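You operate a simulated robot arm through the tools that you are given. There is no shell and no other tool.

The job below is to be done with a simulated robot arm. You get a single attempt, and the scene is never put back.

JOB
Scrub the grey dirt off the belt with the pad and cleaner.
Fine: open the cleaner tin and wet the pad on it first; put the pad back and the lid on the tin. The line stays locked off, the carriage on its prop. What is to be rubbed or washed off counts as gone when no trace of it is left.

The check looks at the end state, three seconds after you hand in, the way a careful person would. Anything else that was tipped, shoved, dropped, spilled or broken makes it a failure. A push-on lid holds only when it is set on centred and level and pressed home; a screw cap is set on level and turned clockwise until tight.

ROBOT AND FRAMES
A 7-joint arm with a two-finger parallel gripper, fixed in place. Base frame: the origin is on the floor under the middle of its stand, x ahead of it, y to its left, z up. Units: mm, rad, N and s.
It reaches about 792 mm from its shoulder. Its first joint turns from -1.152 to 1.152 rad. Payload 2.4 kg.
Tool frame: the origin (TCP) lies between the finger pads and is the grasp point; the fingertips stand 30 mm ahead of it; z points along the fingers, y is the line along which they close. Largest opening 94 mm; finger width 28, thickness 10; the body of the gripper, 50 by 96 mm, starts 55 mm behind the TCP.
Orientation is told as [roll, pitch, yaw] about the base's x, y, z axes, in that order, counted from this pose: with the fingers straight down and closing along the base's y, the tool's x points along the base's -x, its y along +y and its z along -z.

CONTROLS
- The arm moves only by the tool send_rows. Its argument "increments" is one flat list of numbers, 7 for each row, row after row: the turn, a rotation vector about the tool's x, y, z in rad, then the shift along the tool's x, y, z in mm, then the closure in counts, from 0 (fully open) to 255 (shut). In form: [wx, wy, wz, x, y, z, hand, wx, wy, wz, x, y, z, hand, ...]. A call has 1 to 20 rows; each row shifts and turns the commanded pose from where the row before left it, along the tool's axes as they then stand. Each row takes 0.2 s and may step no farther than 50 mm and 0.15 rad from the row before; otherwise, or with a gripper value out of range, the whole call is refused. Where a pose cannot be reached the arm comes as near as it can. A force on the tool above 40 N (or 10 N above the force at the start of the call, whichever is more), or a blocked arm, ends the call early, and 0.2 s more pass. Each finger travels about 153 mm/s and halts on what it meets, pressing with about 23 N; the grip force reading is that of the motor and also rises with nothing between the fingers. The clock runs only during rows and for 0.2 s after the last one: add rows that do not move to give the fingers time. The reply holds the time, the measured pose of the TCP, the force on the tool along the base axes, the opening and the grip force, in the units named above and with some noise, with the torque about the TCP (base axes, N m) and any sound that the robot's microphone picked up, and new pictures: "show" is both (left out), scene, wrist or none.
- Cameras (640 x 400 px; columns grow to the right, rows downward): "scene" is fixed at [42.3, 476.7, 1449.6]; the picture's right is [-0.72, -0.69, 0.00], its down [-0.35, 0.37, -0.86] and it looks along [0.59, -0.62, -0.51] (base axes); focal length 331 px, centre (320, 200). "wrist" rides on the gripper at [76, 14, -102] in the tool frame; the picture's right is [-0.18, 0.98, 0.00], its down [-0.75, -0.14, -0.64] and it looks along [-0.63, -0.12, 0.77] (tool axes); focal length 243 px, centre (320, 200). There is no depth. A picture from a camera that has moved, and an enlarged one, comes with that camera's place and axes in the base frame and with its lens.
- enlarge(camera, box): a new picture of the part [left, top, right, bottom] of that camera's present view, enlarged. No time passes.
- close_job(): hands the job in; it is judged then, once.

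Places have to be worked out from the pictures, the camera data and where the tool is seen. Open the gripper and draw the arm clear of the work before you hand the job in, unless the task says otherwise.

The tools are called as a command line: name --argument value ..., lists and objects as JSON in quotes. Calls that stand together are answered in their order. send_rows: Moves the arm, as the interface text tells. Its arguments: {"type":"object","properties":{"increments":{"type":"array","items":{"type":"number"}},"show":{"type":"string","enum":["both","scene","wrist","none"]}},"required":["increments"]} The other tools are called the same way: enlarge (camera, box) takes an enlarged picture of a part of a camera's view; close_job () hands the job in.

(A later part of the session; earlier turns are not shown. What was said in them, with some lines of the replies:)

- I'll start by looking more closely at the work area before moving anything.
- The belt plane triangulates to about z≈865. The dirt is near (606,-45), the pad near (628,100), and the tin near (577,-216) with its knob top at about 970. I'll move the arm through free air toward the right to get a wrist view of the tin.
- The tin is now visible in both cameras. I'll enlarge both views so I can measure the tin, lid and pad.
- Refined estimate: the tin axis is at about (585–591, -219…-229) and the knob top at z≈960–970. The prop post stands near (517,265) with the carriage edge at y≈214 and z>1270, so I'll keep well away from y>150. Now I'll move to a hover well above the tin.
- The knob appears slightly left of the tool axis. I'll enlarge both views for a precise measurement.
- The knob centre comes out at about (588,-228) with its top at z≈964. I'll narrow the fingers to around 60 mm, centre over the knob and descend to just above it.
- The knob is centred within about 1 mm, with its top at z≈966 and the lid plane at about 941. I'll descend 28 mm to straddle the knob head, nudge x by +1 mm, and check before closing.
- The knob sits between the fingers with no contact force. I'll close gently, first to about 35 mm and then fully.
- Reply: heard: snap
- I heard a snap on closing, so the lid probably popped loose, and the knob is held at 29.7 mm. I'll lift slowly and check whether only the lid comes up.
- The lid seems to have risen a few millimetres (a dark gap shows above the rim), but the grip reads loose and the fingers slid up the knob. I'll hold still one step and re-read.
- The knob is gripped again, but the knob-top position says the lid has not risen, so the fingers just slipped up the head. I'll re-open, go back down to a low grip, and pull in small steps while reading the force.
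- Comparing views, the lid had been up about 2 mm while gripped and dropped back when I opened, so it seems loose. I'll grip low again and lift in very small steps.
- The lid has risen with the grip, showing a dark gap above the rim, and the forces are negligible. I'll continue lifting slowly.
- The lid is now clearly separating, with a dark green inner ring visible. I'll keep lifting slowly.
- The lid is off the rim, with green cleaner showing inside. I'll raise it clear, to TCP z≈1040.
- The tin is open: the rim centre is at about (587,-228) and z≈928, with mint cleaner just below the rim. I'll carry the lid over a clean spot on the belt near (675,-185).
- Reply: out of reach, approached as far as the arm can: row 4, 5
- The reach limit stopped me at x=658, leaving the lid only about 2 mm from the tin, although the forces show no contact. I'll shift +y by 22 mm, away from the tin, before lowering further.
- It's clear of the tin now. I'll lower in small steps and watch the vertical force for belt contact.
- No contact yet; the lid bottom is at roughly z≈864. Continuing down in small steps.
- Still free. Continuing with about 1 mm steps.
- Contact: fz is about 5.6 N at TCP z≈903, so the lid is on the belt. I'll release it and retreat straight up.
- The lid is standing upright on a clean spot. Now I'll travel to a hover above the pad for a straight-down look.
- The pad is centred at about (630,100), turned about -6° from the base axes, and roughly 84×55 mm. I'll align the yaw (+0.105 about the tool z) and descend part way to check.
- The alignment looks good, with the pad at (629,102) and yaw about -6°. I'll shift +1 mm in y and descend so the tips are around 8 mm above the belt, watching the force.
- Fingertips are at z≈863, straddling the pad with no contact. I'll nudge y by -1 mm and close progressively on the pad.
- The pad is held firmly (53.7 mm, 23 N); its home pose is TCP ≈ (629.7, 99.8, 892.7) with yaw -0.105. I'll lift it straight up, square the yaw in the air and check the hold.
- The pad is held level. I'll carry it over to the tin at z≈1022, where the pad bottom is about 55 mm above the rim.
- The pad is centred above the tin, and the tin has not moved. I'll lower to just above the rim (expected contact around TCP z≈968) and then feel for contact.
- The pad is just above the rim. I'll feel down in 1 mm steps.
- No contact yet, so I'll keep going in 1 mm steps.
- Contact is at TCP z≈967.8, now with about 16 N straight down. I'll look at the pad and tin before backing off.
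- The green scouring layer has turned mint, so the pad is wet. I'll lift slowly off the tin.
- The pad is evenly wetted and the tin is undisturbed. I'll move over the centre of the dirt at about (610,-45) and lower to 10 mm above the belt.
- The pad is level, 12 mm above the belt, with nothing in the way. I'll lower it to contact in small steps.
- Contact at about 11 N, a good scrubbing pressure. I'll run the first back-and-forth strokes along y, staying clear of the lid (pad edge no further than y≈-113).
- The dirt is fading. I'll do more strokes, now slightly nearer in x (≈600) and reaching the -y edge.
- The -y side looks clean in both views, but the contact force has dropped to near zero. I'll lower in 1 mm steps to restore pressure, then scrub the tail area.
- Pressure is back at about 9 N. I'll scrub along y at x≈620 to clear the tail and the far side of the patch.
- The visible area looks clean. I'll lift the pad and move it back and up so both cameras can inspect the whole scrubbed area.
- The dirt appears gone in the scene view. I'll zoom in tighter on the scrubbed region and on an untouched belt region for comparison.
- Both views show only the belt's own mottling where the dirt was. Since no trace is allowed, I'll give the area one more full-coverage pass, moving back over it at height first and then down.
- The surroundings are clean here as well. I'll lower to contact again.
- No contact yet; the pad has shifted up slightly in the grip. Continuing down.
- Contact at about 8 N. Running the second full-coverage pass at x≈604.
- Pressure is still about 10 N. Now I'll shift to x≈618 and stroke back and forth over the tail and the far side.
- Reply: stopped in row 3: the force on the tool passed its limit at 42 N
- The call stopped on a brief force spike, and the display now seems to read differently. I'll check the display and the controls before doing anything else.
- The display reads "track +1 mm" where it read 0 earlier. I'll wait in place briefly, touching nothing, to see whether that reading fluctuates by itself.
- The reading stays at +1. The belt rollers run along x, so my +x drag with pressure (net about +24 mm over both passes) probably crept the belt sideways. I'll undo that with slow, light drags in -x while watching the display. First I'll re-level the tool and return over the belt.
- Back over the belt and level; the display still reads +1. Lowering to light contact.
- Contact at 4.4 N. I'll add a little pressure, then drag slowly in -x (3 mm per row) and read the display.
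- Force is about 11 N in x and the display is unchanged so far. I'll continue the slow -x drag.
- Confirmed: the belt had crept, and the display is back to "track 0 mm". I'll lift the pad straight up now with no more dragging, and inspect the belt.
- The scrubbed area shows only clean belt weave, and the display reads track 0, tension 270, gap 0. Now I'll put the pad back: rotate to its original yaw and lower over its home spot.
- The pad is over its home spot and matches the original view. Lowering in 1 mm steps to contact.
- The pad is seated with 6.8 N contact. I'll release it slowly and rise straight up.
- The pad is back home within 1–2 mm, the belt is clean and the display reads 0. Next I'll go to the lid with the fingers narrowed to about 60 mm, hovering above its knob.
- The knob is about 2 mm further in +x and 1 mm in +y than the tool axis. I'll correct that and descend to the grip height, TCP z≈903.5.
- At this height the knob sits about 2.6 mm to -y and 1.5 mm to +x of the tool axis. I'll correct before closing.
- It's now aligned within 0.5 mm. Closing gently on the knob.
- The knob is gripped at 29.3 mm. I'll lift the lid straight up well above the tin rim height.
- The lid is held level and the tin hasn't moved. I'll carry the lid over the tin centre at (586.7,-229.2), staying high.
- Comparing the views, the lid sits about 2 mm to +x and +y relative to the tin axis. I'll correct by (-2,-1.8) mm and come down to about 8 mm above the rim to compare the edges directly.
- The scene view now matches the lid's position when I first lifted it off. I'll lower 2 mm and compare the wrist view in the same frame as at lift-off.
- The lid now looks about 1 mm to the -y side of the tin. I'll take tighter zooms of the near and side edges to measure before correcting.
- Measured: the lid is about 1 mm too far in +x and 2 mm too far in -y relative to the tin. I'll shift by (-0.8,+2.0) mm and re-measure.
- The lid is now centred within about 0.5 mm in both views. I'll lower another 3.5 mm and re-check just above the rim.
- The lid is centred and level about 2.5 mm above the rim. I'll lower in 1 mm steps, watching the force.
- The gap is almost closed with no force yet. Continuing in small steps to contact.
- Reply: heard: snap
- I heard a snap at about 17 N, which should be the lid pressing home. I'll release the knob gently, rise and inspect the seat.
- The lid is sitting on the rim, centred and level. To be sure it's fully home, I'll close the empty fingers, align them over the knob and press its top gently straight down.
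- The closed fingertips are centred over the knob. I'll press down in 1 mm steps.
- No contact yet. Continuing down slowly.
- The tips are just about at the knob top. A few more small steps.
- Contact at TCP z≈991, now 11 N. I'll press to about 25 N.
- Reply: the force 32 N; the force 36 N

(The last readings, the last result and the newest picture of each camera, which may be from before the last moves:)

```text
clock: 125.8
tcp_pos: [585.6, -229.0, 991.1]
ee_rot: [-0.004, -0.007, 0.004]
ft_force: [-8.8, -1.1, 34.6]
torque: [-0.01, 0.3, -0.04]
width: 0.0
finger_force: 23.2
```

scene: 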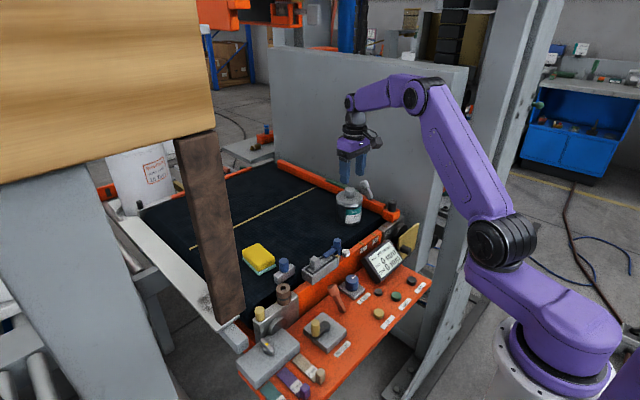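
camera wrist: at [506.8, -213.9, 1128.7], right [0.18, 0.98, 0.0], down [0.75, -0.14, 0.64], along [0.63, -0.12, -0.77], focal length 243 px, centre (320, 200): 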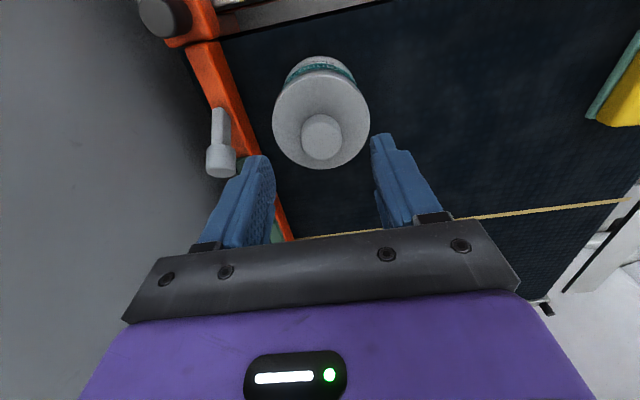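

34 N with no further movement or sound, so the lid is fully home. I'll back off now and re-check the tin and the display.

send_rows --increments '[0, 0, 0, 0, 0, -2, 255, 0, 0, 0, 0, 0, -5, 255, 0, 0, 0, 0, 0, -15, 255, 0, 0, 0, 0, 0, -25, 255, 0, 0, 0, 0, 0, -30, 255, 0, 0, 0, 0, 0, -30, 150, 0, 0, 0, 0, 0, -30, 60, 0, 0, 0, 0, 0, 0, 0, 0, 0, 0, 0, 0, 0, 0]' --show "both"

enlarge --camera "scene" --box '[350, 230, 446, 290]'

enlarge --camera "scene" --box '[326, 180, 374, 220]'

enlarge --camera "wrist" --box '[220, 20, 420, 145]'

```text
clock: 127.8
tcp_pos: [584.4, -230.0, 1126.5]
ee_rot: [0.001, 0.002, 0.002]
ft_force: [0.1, -0.5, 0.0]
torque: [0.01, 0.01, -0.05]
width: 94.1
finger_force: 0.1
camera wrist: at [509.3, -215.2, 1228.4], right [0.18, 0.98, 0.0], down [0.75, -0.14, 0.64], along [0.63, -0.12, -0.77], focal length 243 px, centre (320, 200)
```

scene: 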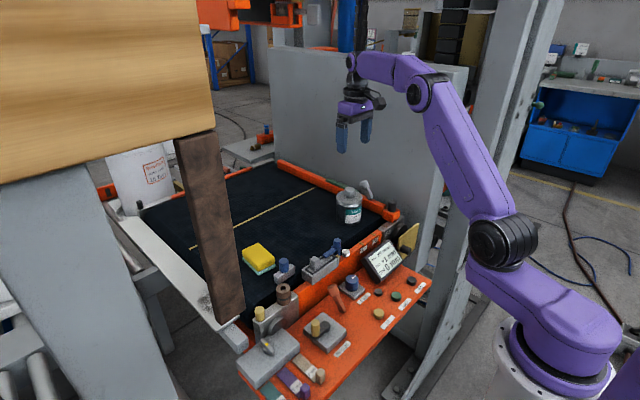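
wrist: 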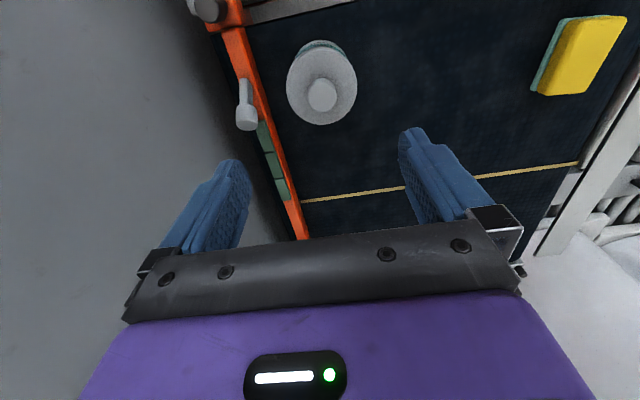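

```text
6.67 times, centred on (398, 260) of scene
camera zoom: at [42.3, 476.7, 1449.6], right [-0.72, -0.69, 0.0], down [-0.35, 0.37, -0.86], along [0.59, -0.62, -0.51], focal length 2204 px, centre (-200, -200)
```

zoom: 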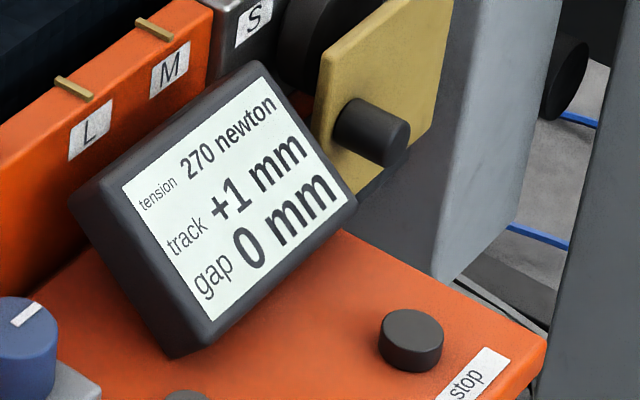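

```text
10.00 times, centred on (350, 200) of scene
camera zoom: at [42.3, 476.7, 1449.6], right [-0.72, -0.69, 0.0], down [-0.35, 0.37, -0.86], along [0.59, -0.62, -0.51], focal length 3306 px, centre (20, 200)
```

zoom: 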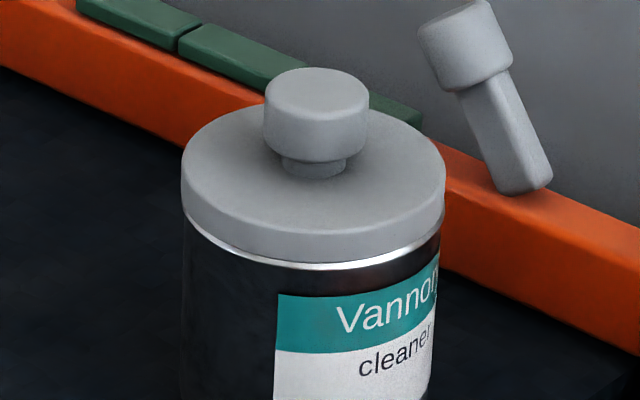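

```text
3.20 times, centred on (320, 82) of wrist
camera zoom: at [509.3, -215.2, 1228.4], right [0.18, 0.98, 0.0], down [0.75, -0.14, 0.64], along [0.63, -0.12, -0.77], focal length 776 px, centre (320, 576)
```

zoom: 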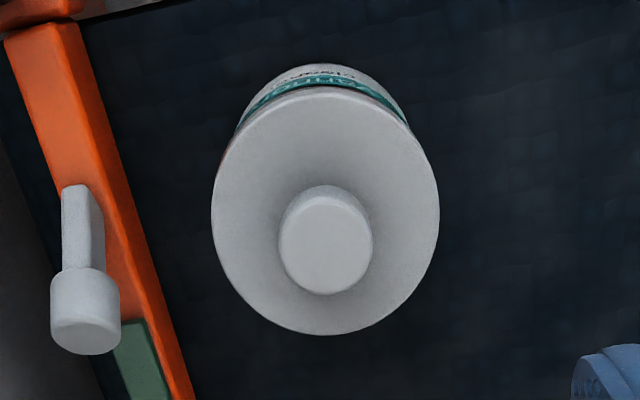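

The lid is seated and centred, but pressing it also pushed the belt slightly and "track" reads +1 again. I'll correct it as before, this time with the closed fingertips on clean belt and a light -x drag. First I'll move over free belt at height.

send_rows --increments '[0, 0, 0, -3, 30, 0, 100, 0, 0, 0, -4, 30, 0, 255, 0, 0, 0, -5, 30, 0, 255, 0, 0, 0, -5, 30, 5, 255, 0, 0, 0, -5, 30, 15, 255, 0, 0, 0, -5, 30, 25, 255, 0, 0, 0, -5, 30, 30, 255, 0, 0, 0, 0, 0, 35, 255, 0, 0, 0, 0, 0, 40, 255, 0, 0, 0, 0, 0, 40, 255, 0, 0, 0, 0, 0, 30, 255, 0, 0, 0, 0, 0, 14, 255, 0, 0, 0, 0, 0, 0, 255, 0, 0, 0, 0, 0, 0, 255]' --show "both"

enlarge --camera "scene" --box '[250, 180, 378, 260]'

```text
clock: 130.8
tcp_pos: [616.7, -19.0, 891.7]
ee_rot: [0.001, 0.0, 0.001]
ft_force: [0.2, 0.0, 0.4]
torque: [0.0, 0.04, -0.02]
width: 0.0
finger_force: 23.0
camera wrist: at [539.0, -3.5, 992.3], right [0.18, 0.98, 0.0], down [0.75, -0.14, 0.64], along [0.63, -0.12, -0.77], focal length 243 px, centre (320, 200)
```

scene: 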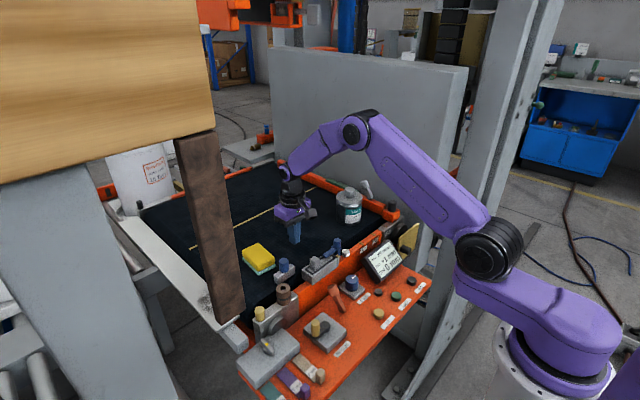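
wrist: 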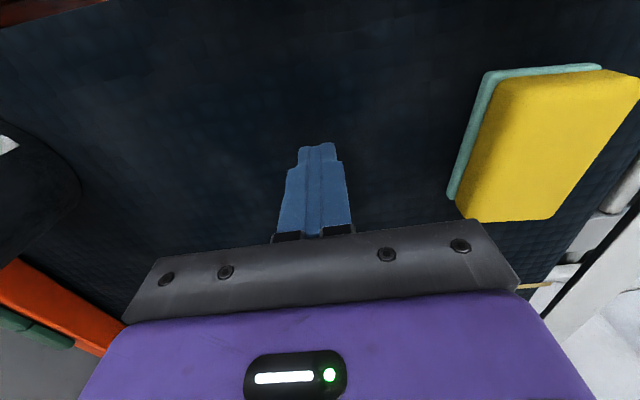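

```text
5.00 times, centred on (314, 220) of scene
camera zoom: at [42.3, 476.7, 1449.6], right [-0.72, -0.69, 0.0], down [-0.35, 0.37, -0.86], along [0.59, -0.62, -0.51], focal length 1653 px, centre (350, 100)
```

zoom: 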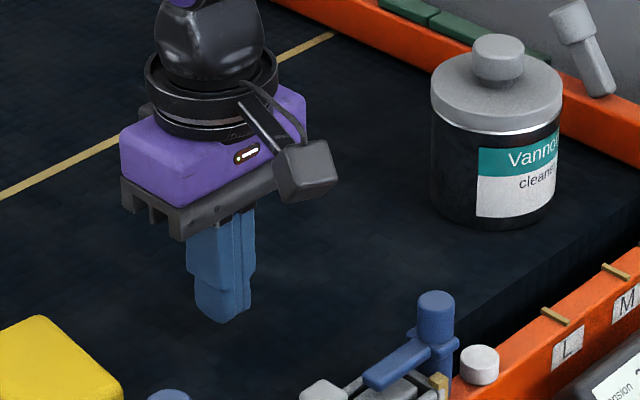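

The fingertips are about 7 mm above clean belt. I'll lower gently with a slight -x bias until light contact.

send_rows --increments '[0, 0, 0, 0, 0, 3, 255, 0, 0, 0, 0, 0, 2, 255, 0, 0, 0, 0, 0, 0, 255]' --show "none"

send_rows --increments '[0, 0, 0, 0.7, 0, 0.8, 255, 0, 0, 0, 0.7, 0, 0, 255]' --show "none"

send_rows --increments '[0, 0, 0, 0.7, 0, 0.8, 255, 0, 0, 0, 0.7, 0, 0, 255]' --show "none"

```text
clock: 131.6
tcp_pos: [615.3, -18.2, 885.7]
ee_rot: [0.001, 0.0, 0.003]
ft_force: [0.8, -1.0, -0.1]
torque: [0.02, -0.05, 0.0]
width: 0.0
finger_force: 22.7
```

```text
clock: 132.2
tcp_pos: [615.4, -18.4, 884.9]
ee_rot: [0.001, 0.002, 0.001]
ft_force: [-0.6, -0.4, -0.1]
torque: [0.01, 0.0, 0.02]
width: 0.0
finger_force: 23.2
```

```text
clock: 132.8
tcp_pos: [614.1, -17.9, 883.5]
ee_rot: [0.0, 0.002, 0.002]
ft_force: [-0.5, 0.5, -0.3]
torque: [-0.02, -0.02, 0.0]
width: 0.0
finger_force: 23.3
```

send_rows --increments '[0, 0, 0, 0.7, 0, 0.8, 255, 0, 0, 0, 0.7, 0, 0, 255]' --show "none"

send_rows --increments '[0, 0, 0, 0.7, 0, 0.8, 255, 0, 0, 0, 0.7, 0, 0, 255]' --show "none"

```text
clock: 133.4
tcp_pos: [612.6, -18.6, 883.4]
ee_rot: [-0.001, 0.0, 0.002]
ft_force: [0.5, 0.5, -0.1]
torque: [-0.01, 0.0, -0.01]
width: 0.0
finger_force: 23.1
```

```text
clock: 134.0
tcp_pos: [611.4, -18.3, 883.0]
ee_rot: [0.0, 0.0, 0.001]
ft_force: [-0.3, -0.1, -0.5]
torque: [-0.02, 0.01, 0.0]
width: 0.0
finger_force: 22.7
```

send_rows --increments '[0, 0, 0, 0.7, 0, 0.8, 255, 0, 0, 0, 0.7, 0, 0, 255]' --show "none"

send_rows --increments '[0, 0, 0, 0.7, 0, 0.8, 255, 0, 0, 0, 0.7, 0, 0, 255]' --show "none"

```text
clock: 134.6
tcp_pos: [610.0, -18.1, 881.2]
ee_rot: [0.0, 0.002, 0.001]
ft_force: [0.8, 0.1, -0.1]
torque: [0.02, 0.04, 0.01]
width: 0.0
finger_force: 23.2
```

```text
clock: 135.2
tcp_pos: [607.3, -18.6, 881.1]
ee_rot: [-0.001, 0.002, 0.001]
ft_force: [-0.5, 0.3, -0.6]
torque: [0.0, 0.03, 0.0]
width: 0.0
finger_force: 22.7
```

Still no contact. Continuing with the same small steps.

send_rows --increments '[0, 0, 0, 0.5, 0, 0.8, 255, 0, 0, 0, 0.5, 0, 0, 255]' --show "none"

send_rows --increments '[0, 0, 0, 0.5, 0, 0.8, 255, 0, 0, 0, 0.5, 0, 0, 255]' --show "none"

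enlarge --camera "scene" --box '[262, 210, 326, 250]'

```text
clock: 135.8
tcp_pos: [606.7, -18.1, 880.5]
ee_rot: [0.0, 0.0, 0.001]
ft_force: [0.7, -0.2, -1.0]
torque: [0.0, 0.0, 0.03]
width: 0.0
finger_force: 23.2
```

```text
clock: 136.4
tcp_pos: [606.7, -17.1, 879.8]
ee_rot: [0.0, 0.002, 0.001]
ft_force: [-0.1, -0.1, 0.2]
torque: [-0.05, 0.01, 0.02]
width: 0.0
finger_force: 22.9
```

```text
10.00 times, centred on (294, 230) of scene
camera zoom: at [42.3, 476.7, 1449.6], right [-0.72, -0.69, 0.0], down [-0.35, 0.37, -0.86], along [0.59, -0.62, -0.51], focal length 3306 px, centre (580, -100)
```

zoom: 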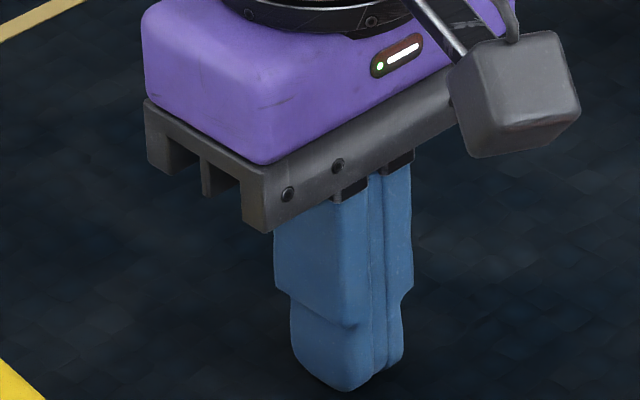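

send_rows --increments '[0, 0, 0, 0.5, 0, 0.8, 255, 0, 0, 0, 0.5, 0, 0, 255]' --show "none"

send_rows --increments '[0, 0, 0, 0.5, 0, 0.8, 255, 0, 0, 0, 0.5, 0, 0, 255]' --show "none"

```text
clock: 137.0
tcp_pos: [605.3, -19.3, 880.3]
ee_rot: [0.0, 0.001, 0.002]
ft_force: [0.0, -0.4, 0.5]
torque: [-0.02, -0.01, -0.02]
width: 0.1
finger_force: 23.1
```

```text
clock: 137.6
tcp_pos: [604.1, -17.8, 878.5]
ee_rot: [-0.002, -0.001, 0.003]
ft_force: [-0.4, -0.1, -0.5]
torque: [-0.01, -0.01, -0.01]
width: 0.0
finger_force: 23.1
```

No contact yet, so the belt surface is near z≈848 or lower. I'll keep stepping down.

send_rows --increments '[0, 0, 0, 0, 0, 0.8, 255, 0, 0, 0, 0, 0, 0, 255]' --show "none"

send_rows --increments '[0, 0, 0, 0, 0, 0.8, 255, 0, 0, 0, 0, 0, 0, 255]' --show "none"

```text
clock: 138.2
tcp_pos: [606.2, -18.0, 878.2]
ee_rot: [0.001, -0.002, 0.002]
ft_force: [-0.4, 0.9, 11.1]
torque: [0.07, 0.18, -0.03]
width: 0.1
finger_force: 23.3
```

```text
clock: 138.8
tcp_pos: [605.7, -18.3, 879.1]
ee_rot: [0.0, -0.002, 0.004]
ft_force: [-8.6, 4.0, 34.2]
torque: [0.14, 0.71, -0.12]
width: 0.0
finger_force: 23.1
```

Contact, with stiffer fingertips: 34 N is too much. I'll ease up 0.8 mm immediately and drag slowly in -x.

send_rows --increments '[0, 0, 0, 1, 0, -0.8, 255, 0, 0, 0, 2, 0, 0, 255, 0, 0, 0, 2, 0, 0, 255]' --show "none"

enlarge --camera "scene" --box '[350, 230, 446, 290]'

```text
clock: 139.6
tcp_pos: [600.2, -17.6, 878.6]
ee_rot: [-0.003, -0.004, 0.0]
ft_force: [12.4, 3.6, 14.6]
torque: [0.16, -0.17, -0.1]
width: 0.0
finger_force: 23.4
```

```text
6.67 times, centred on (398, 260) of scene
camera zoom: at [42.3, 476.8, 1449.5], right [-0.72, -0.69, 0.0], down [-0.35, 0.37, -0.86], along [0.59, -0.62, -0.51], focal length 2204 px, centre (-200, -200)
```

zoom: 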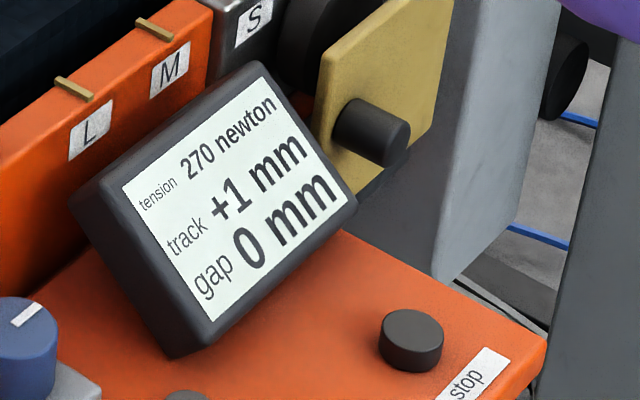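

Now about 12 N of drag at 15 N normal. I'll continue slowly in -x.

send_rows --increments '[0, 0, 0, 2, 0, 0, 255, 0, 0, 0, 2, 0, 0, 255, 0, 0, 0, 2, 0, 0, 255, 0, 0, 0, 2, 0, 0, 255]' --show "none"

enlarge --camera "scene" --box '[350, 230, 446, 290]'

```text
clock: 140.6
tcp_pos: [593.1, -19.2, 878.3]
ee_rot: [-0.002, -0.002, 0.003]
ft_force: [13.9, -1.8, 16.9]
torque: [0.03, -0.23, -0.02]
width: 0.2
finger_force: 22.9
```

```text
6.67 times, centred on (398, 260) of scene
camera zoom: at [42.3, 476.7, 1449.6], right [-0.72, -0.69, 0.0], down [-0.35, 0.37, -0.86], along [0.59, -0.62, -0.51], focal length 2204 px, centre (-200, -200)
```

zoom: 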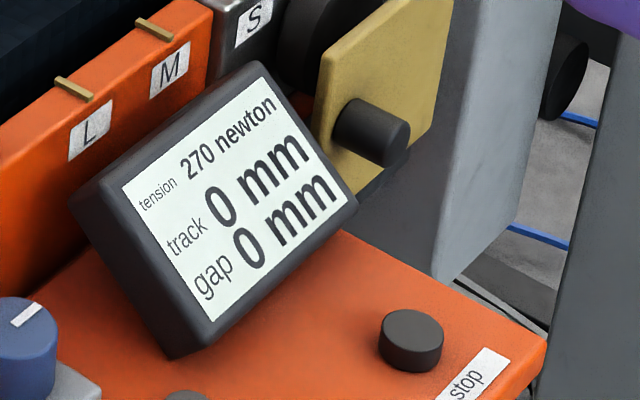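

The display is back to 0. I'll continue just a bit more so it isn't on the rounding edge, then lift straight off and re-check.

send_rows --increments '[0, 0, 0, 2, 0, 0, 255, 0, 0, 0, 2, 0, 0, 255, 0, 0, 0, 1, 0, -1, 255, 0, 0, 0, 1, 0, -2, 255, 0, 0, 0, 0, 0, -5, 255, 0, 0, 0, 0, 0, -20, 255, 0, 0, 0, 0, 0, -30, 255, 0, 0, 0, 0, 0, -40, 255, 0, 0, 0, 10, 0, -45, 200, 0, 0, 0, 20, 0, -45, 100, 0, 0, 0, 25, 0, -40, 0, 0, 0, 0, 25, 0, -30, 0, 0, 0, 0, 25, 10, -20, 0, 0, 0, 0, 20, 10, 0, 0, 0, 0, 0, 20, 10, 0, 0, 0, 0, 0, 20, 10, 0, 0, 0, 0, 0, 0, 0, 0, 0]' --show "both"

enlarge --camera "scene" --box '[350, 230, 446, 290]'

enlarge --camera "scene" --box '[225, 170, 385, 270]'

enlarge --camera "wrist" --box '[130, 60, 450, 260]'

```text
clock: 144.2
tcp_pos: [419.0, 21.4, 1157.3]
ee_rot: [0.0, 0.001, 0.0]
ft_force: [0.4, -0.9, -0.1]
torque: [0.02, 0.0, -0.03]
width: 94.2
finger_force: 0.0
camera wrist: at [342.3, 35.8, 1259.1], right [0.18, 0.98, 0.0], down [0.75, -0.14, 0.64], along [0.63, -0.12, -0.77], focal length 243 px, centre (320, 200)
```

scene: 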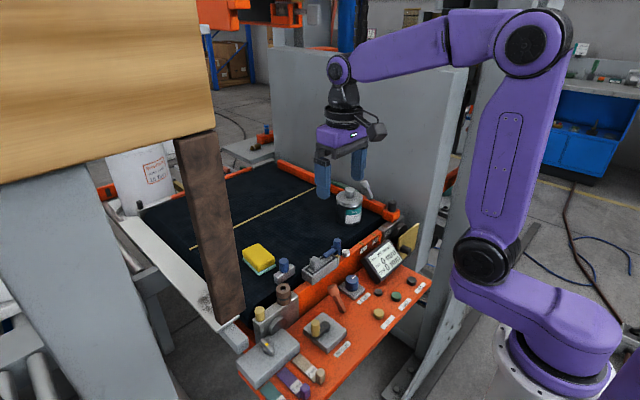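
wrist: 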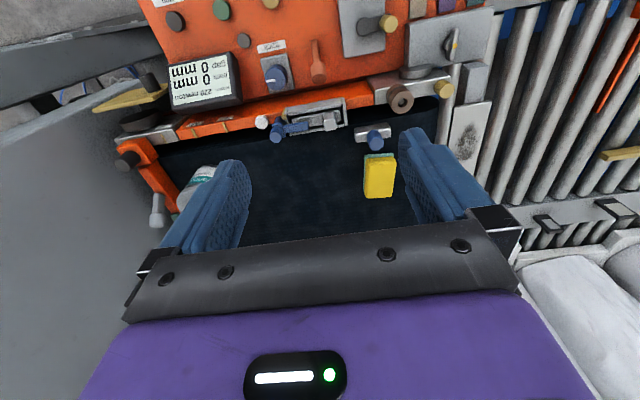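

```text
6.67 times, centred on (398, 260) of scene
camera zoom: at [42.2, 476.7, 1449.6], right [-0.72, -0.69, 0.0], down [-0.35, 0.37, -0.86], along [0.59, -0.62, -0.51], focal length 2204 px, centre (-200, -200)
```

zoom: 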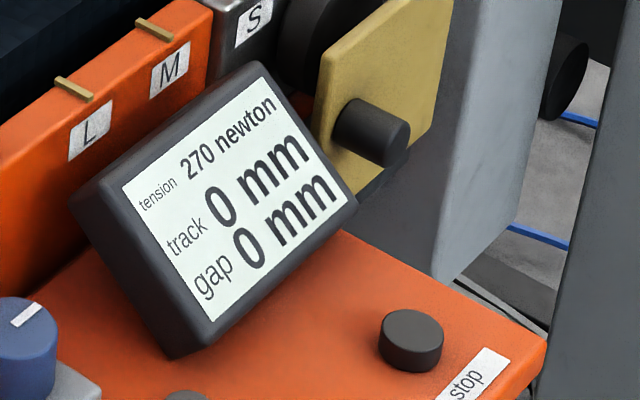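

```text
4.00 times, centred on (305, 220) of scene
camera zoom: at [42.2, 476.7, 1449.6], right [-0.72, -0.69, 0.0], down [-0.35, 0.37, -0.86], along [0.59, -0.62, -0.51], focal length 1323 px, centre (380, 120)
```

zoom: 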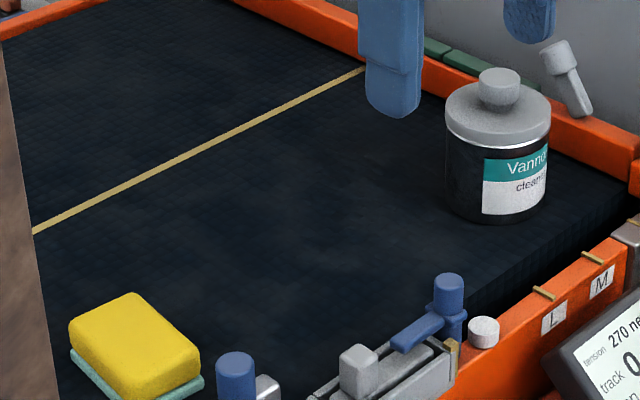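

```text
2.00 times, centred on (290, 160) of wrist
camera zoom: at [342.3, 35.8, 1259.1], right [0.18, 0.98, 0.0], down [0.75, -0.14, 0.64], along [0.63, -0.12, -0.77], focal length 485 px, centre (380, 280)
```

zoom: 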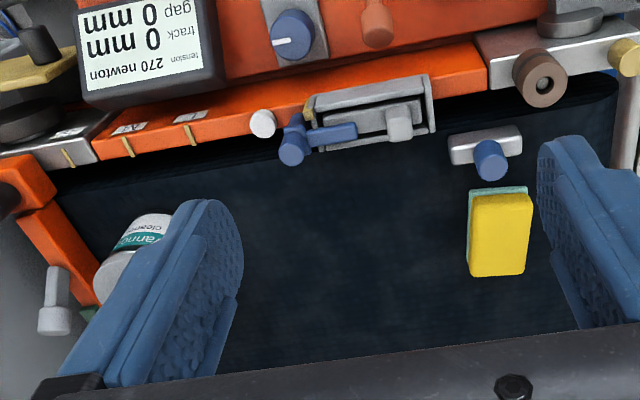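

Everything reads normal: track 0, gap 0, tension 270. The belt is clean, the pad is home and the lid is on. One last close look at the tin, the scrubbed spot and the locked controls before handing in.

enlarge --camera "scene" --box '[326, 180, 374, 220]'

enlarge --camera "scene" --box '[262, 212, 342, 262]'

enlarge --camera "scene" --box '[160, 260, 440, 400]'

```text
10.00 times, centred on (350, 200) of scene
camera zoom: at [42.2, 476.7, 1449.6], right [-0.72, -0.69, 0.0], down [-0.35, 0.37, -0.86], along [0.59, -0.62, -0.51], focal length 3306 px, centre (20, 200)
```

zoom: 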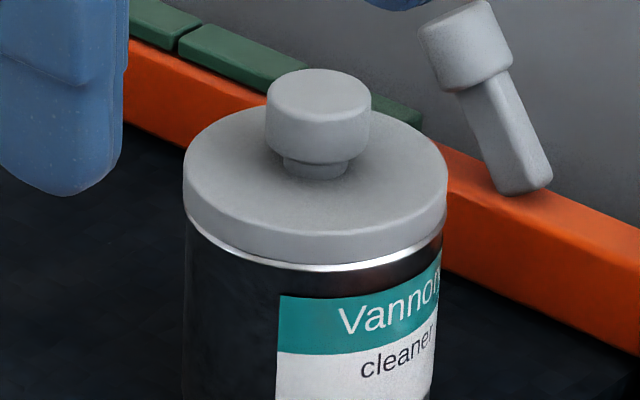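

```text
8.00 times, centred on (302, 237) of scene
camera zoom: at [42.2, 476.7, 1449.6], right [-0.72, -0.69, 0.0], down [-0.35, 0.37, -0.86], along [0.59, -0.62, -0.51], focal length 2645 px, centre (464, -96)
```

zoom: 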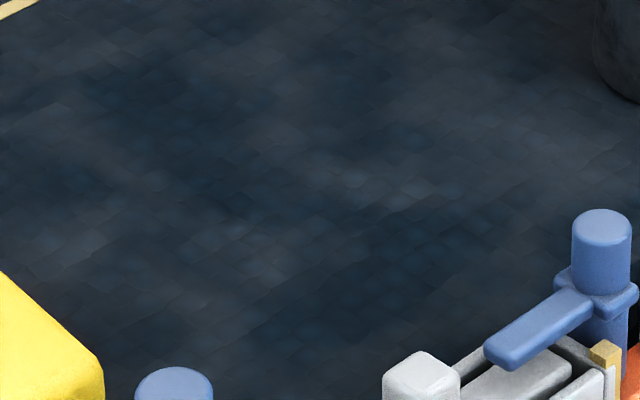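

```text
2.29 times, centred on (300, 330) of scene
camera zoom: at [42.2, 476.7, 1449.6], right [-0.72, -0.69, 0.0], down [-0.35, 0.37, -0.86], along [0.59, -0.62, -0.51], focal length 756 px, centre (366, -97)
```

zoom: 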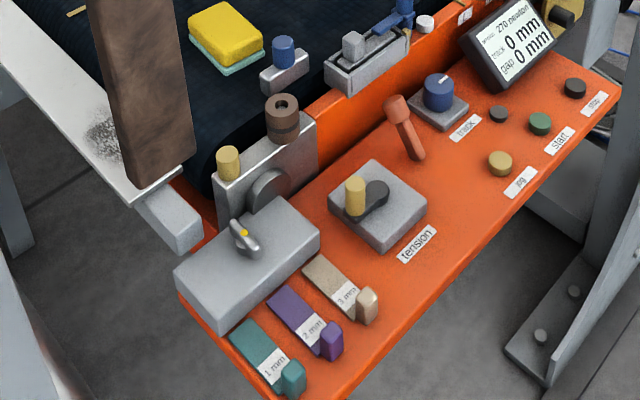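

The lid is seated centred and level, and the belt shows only its natural mottling. The pad is home, and the controls, prop and lock-off look as they did at the start. The gripper is open and clear of the work, so I'm handing in the job.

close_job

```text
The job is handed in.
```

I scrubbed the grey dirt off the belt with the wetted pad and handed the job in; close-up views from both cameras show no trace left. I don't have the check result.

- **Cleaner tin:** I opened the tin and wet the pad on the cleaner. The lid is back on, centred and level. It snapped home and didn't move when I pressed it to about 34 N.
- **Pad:** it is back within about 1–2 mm of where it started, at the same angle. Its scouring side is still wet with cleaner.
- **Line and carriage:** I touched none of the controls, the lock-off or the prop, and they look as they did at the start.
- **Belt position:** scrubbing and pressing the lid pushed the belt slightly sideways, and "track" went to +1 mm twice. I nudged it back each time, first with the pad and then with the closed fingertips on clean belt. The display now reads track 0 mm, gap 0 mm and tension 270 newton, as before. It shows whole millimetres only, so the belt could still be up to half a millimetre off.

One scrubbing stroke also stopped early on a brief 42 N force spike. I found no damage from it, but didn't establish the cause.
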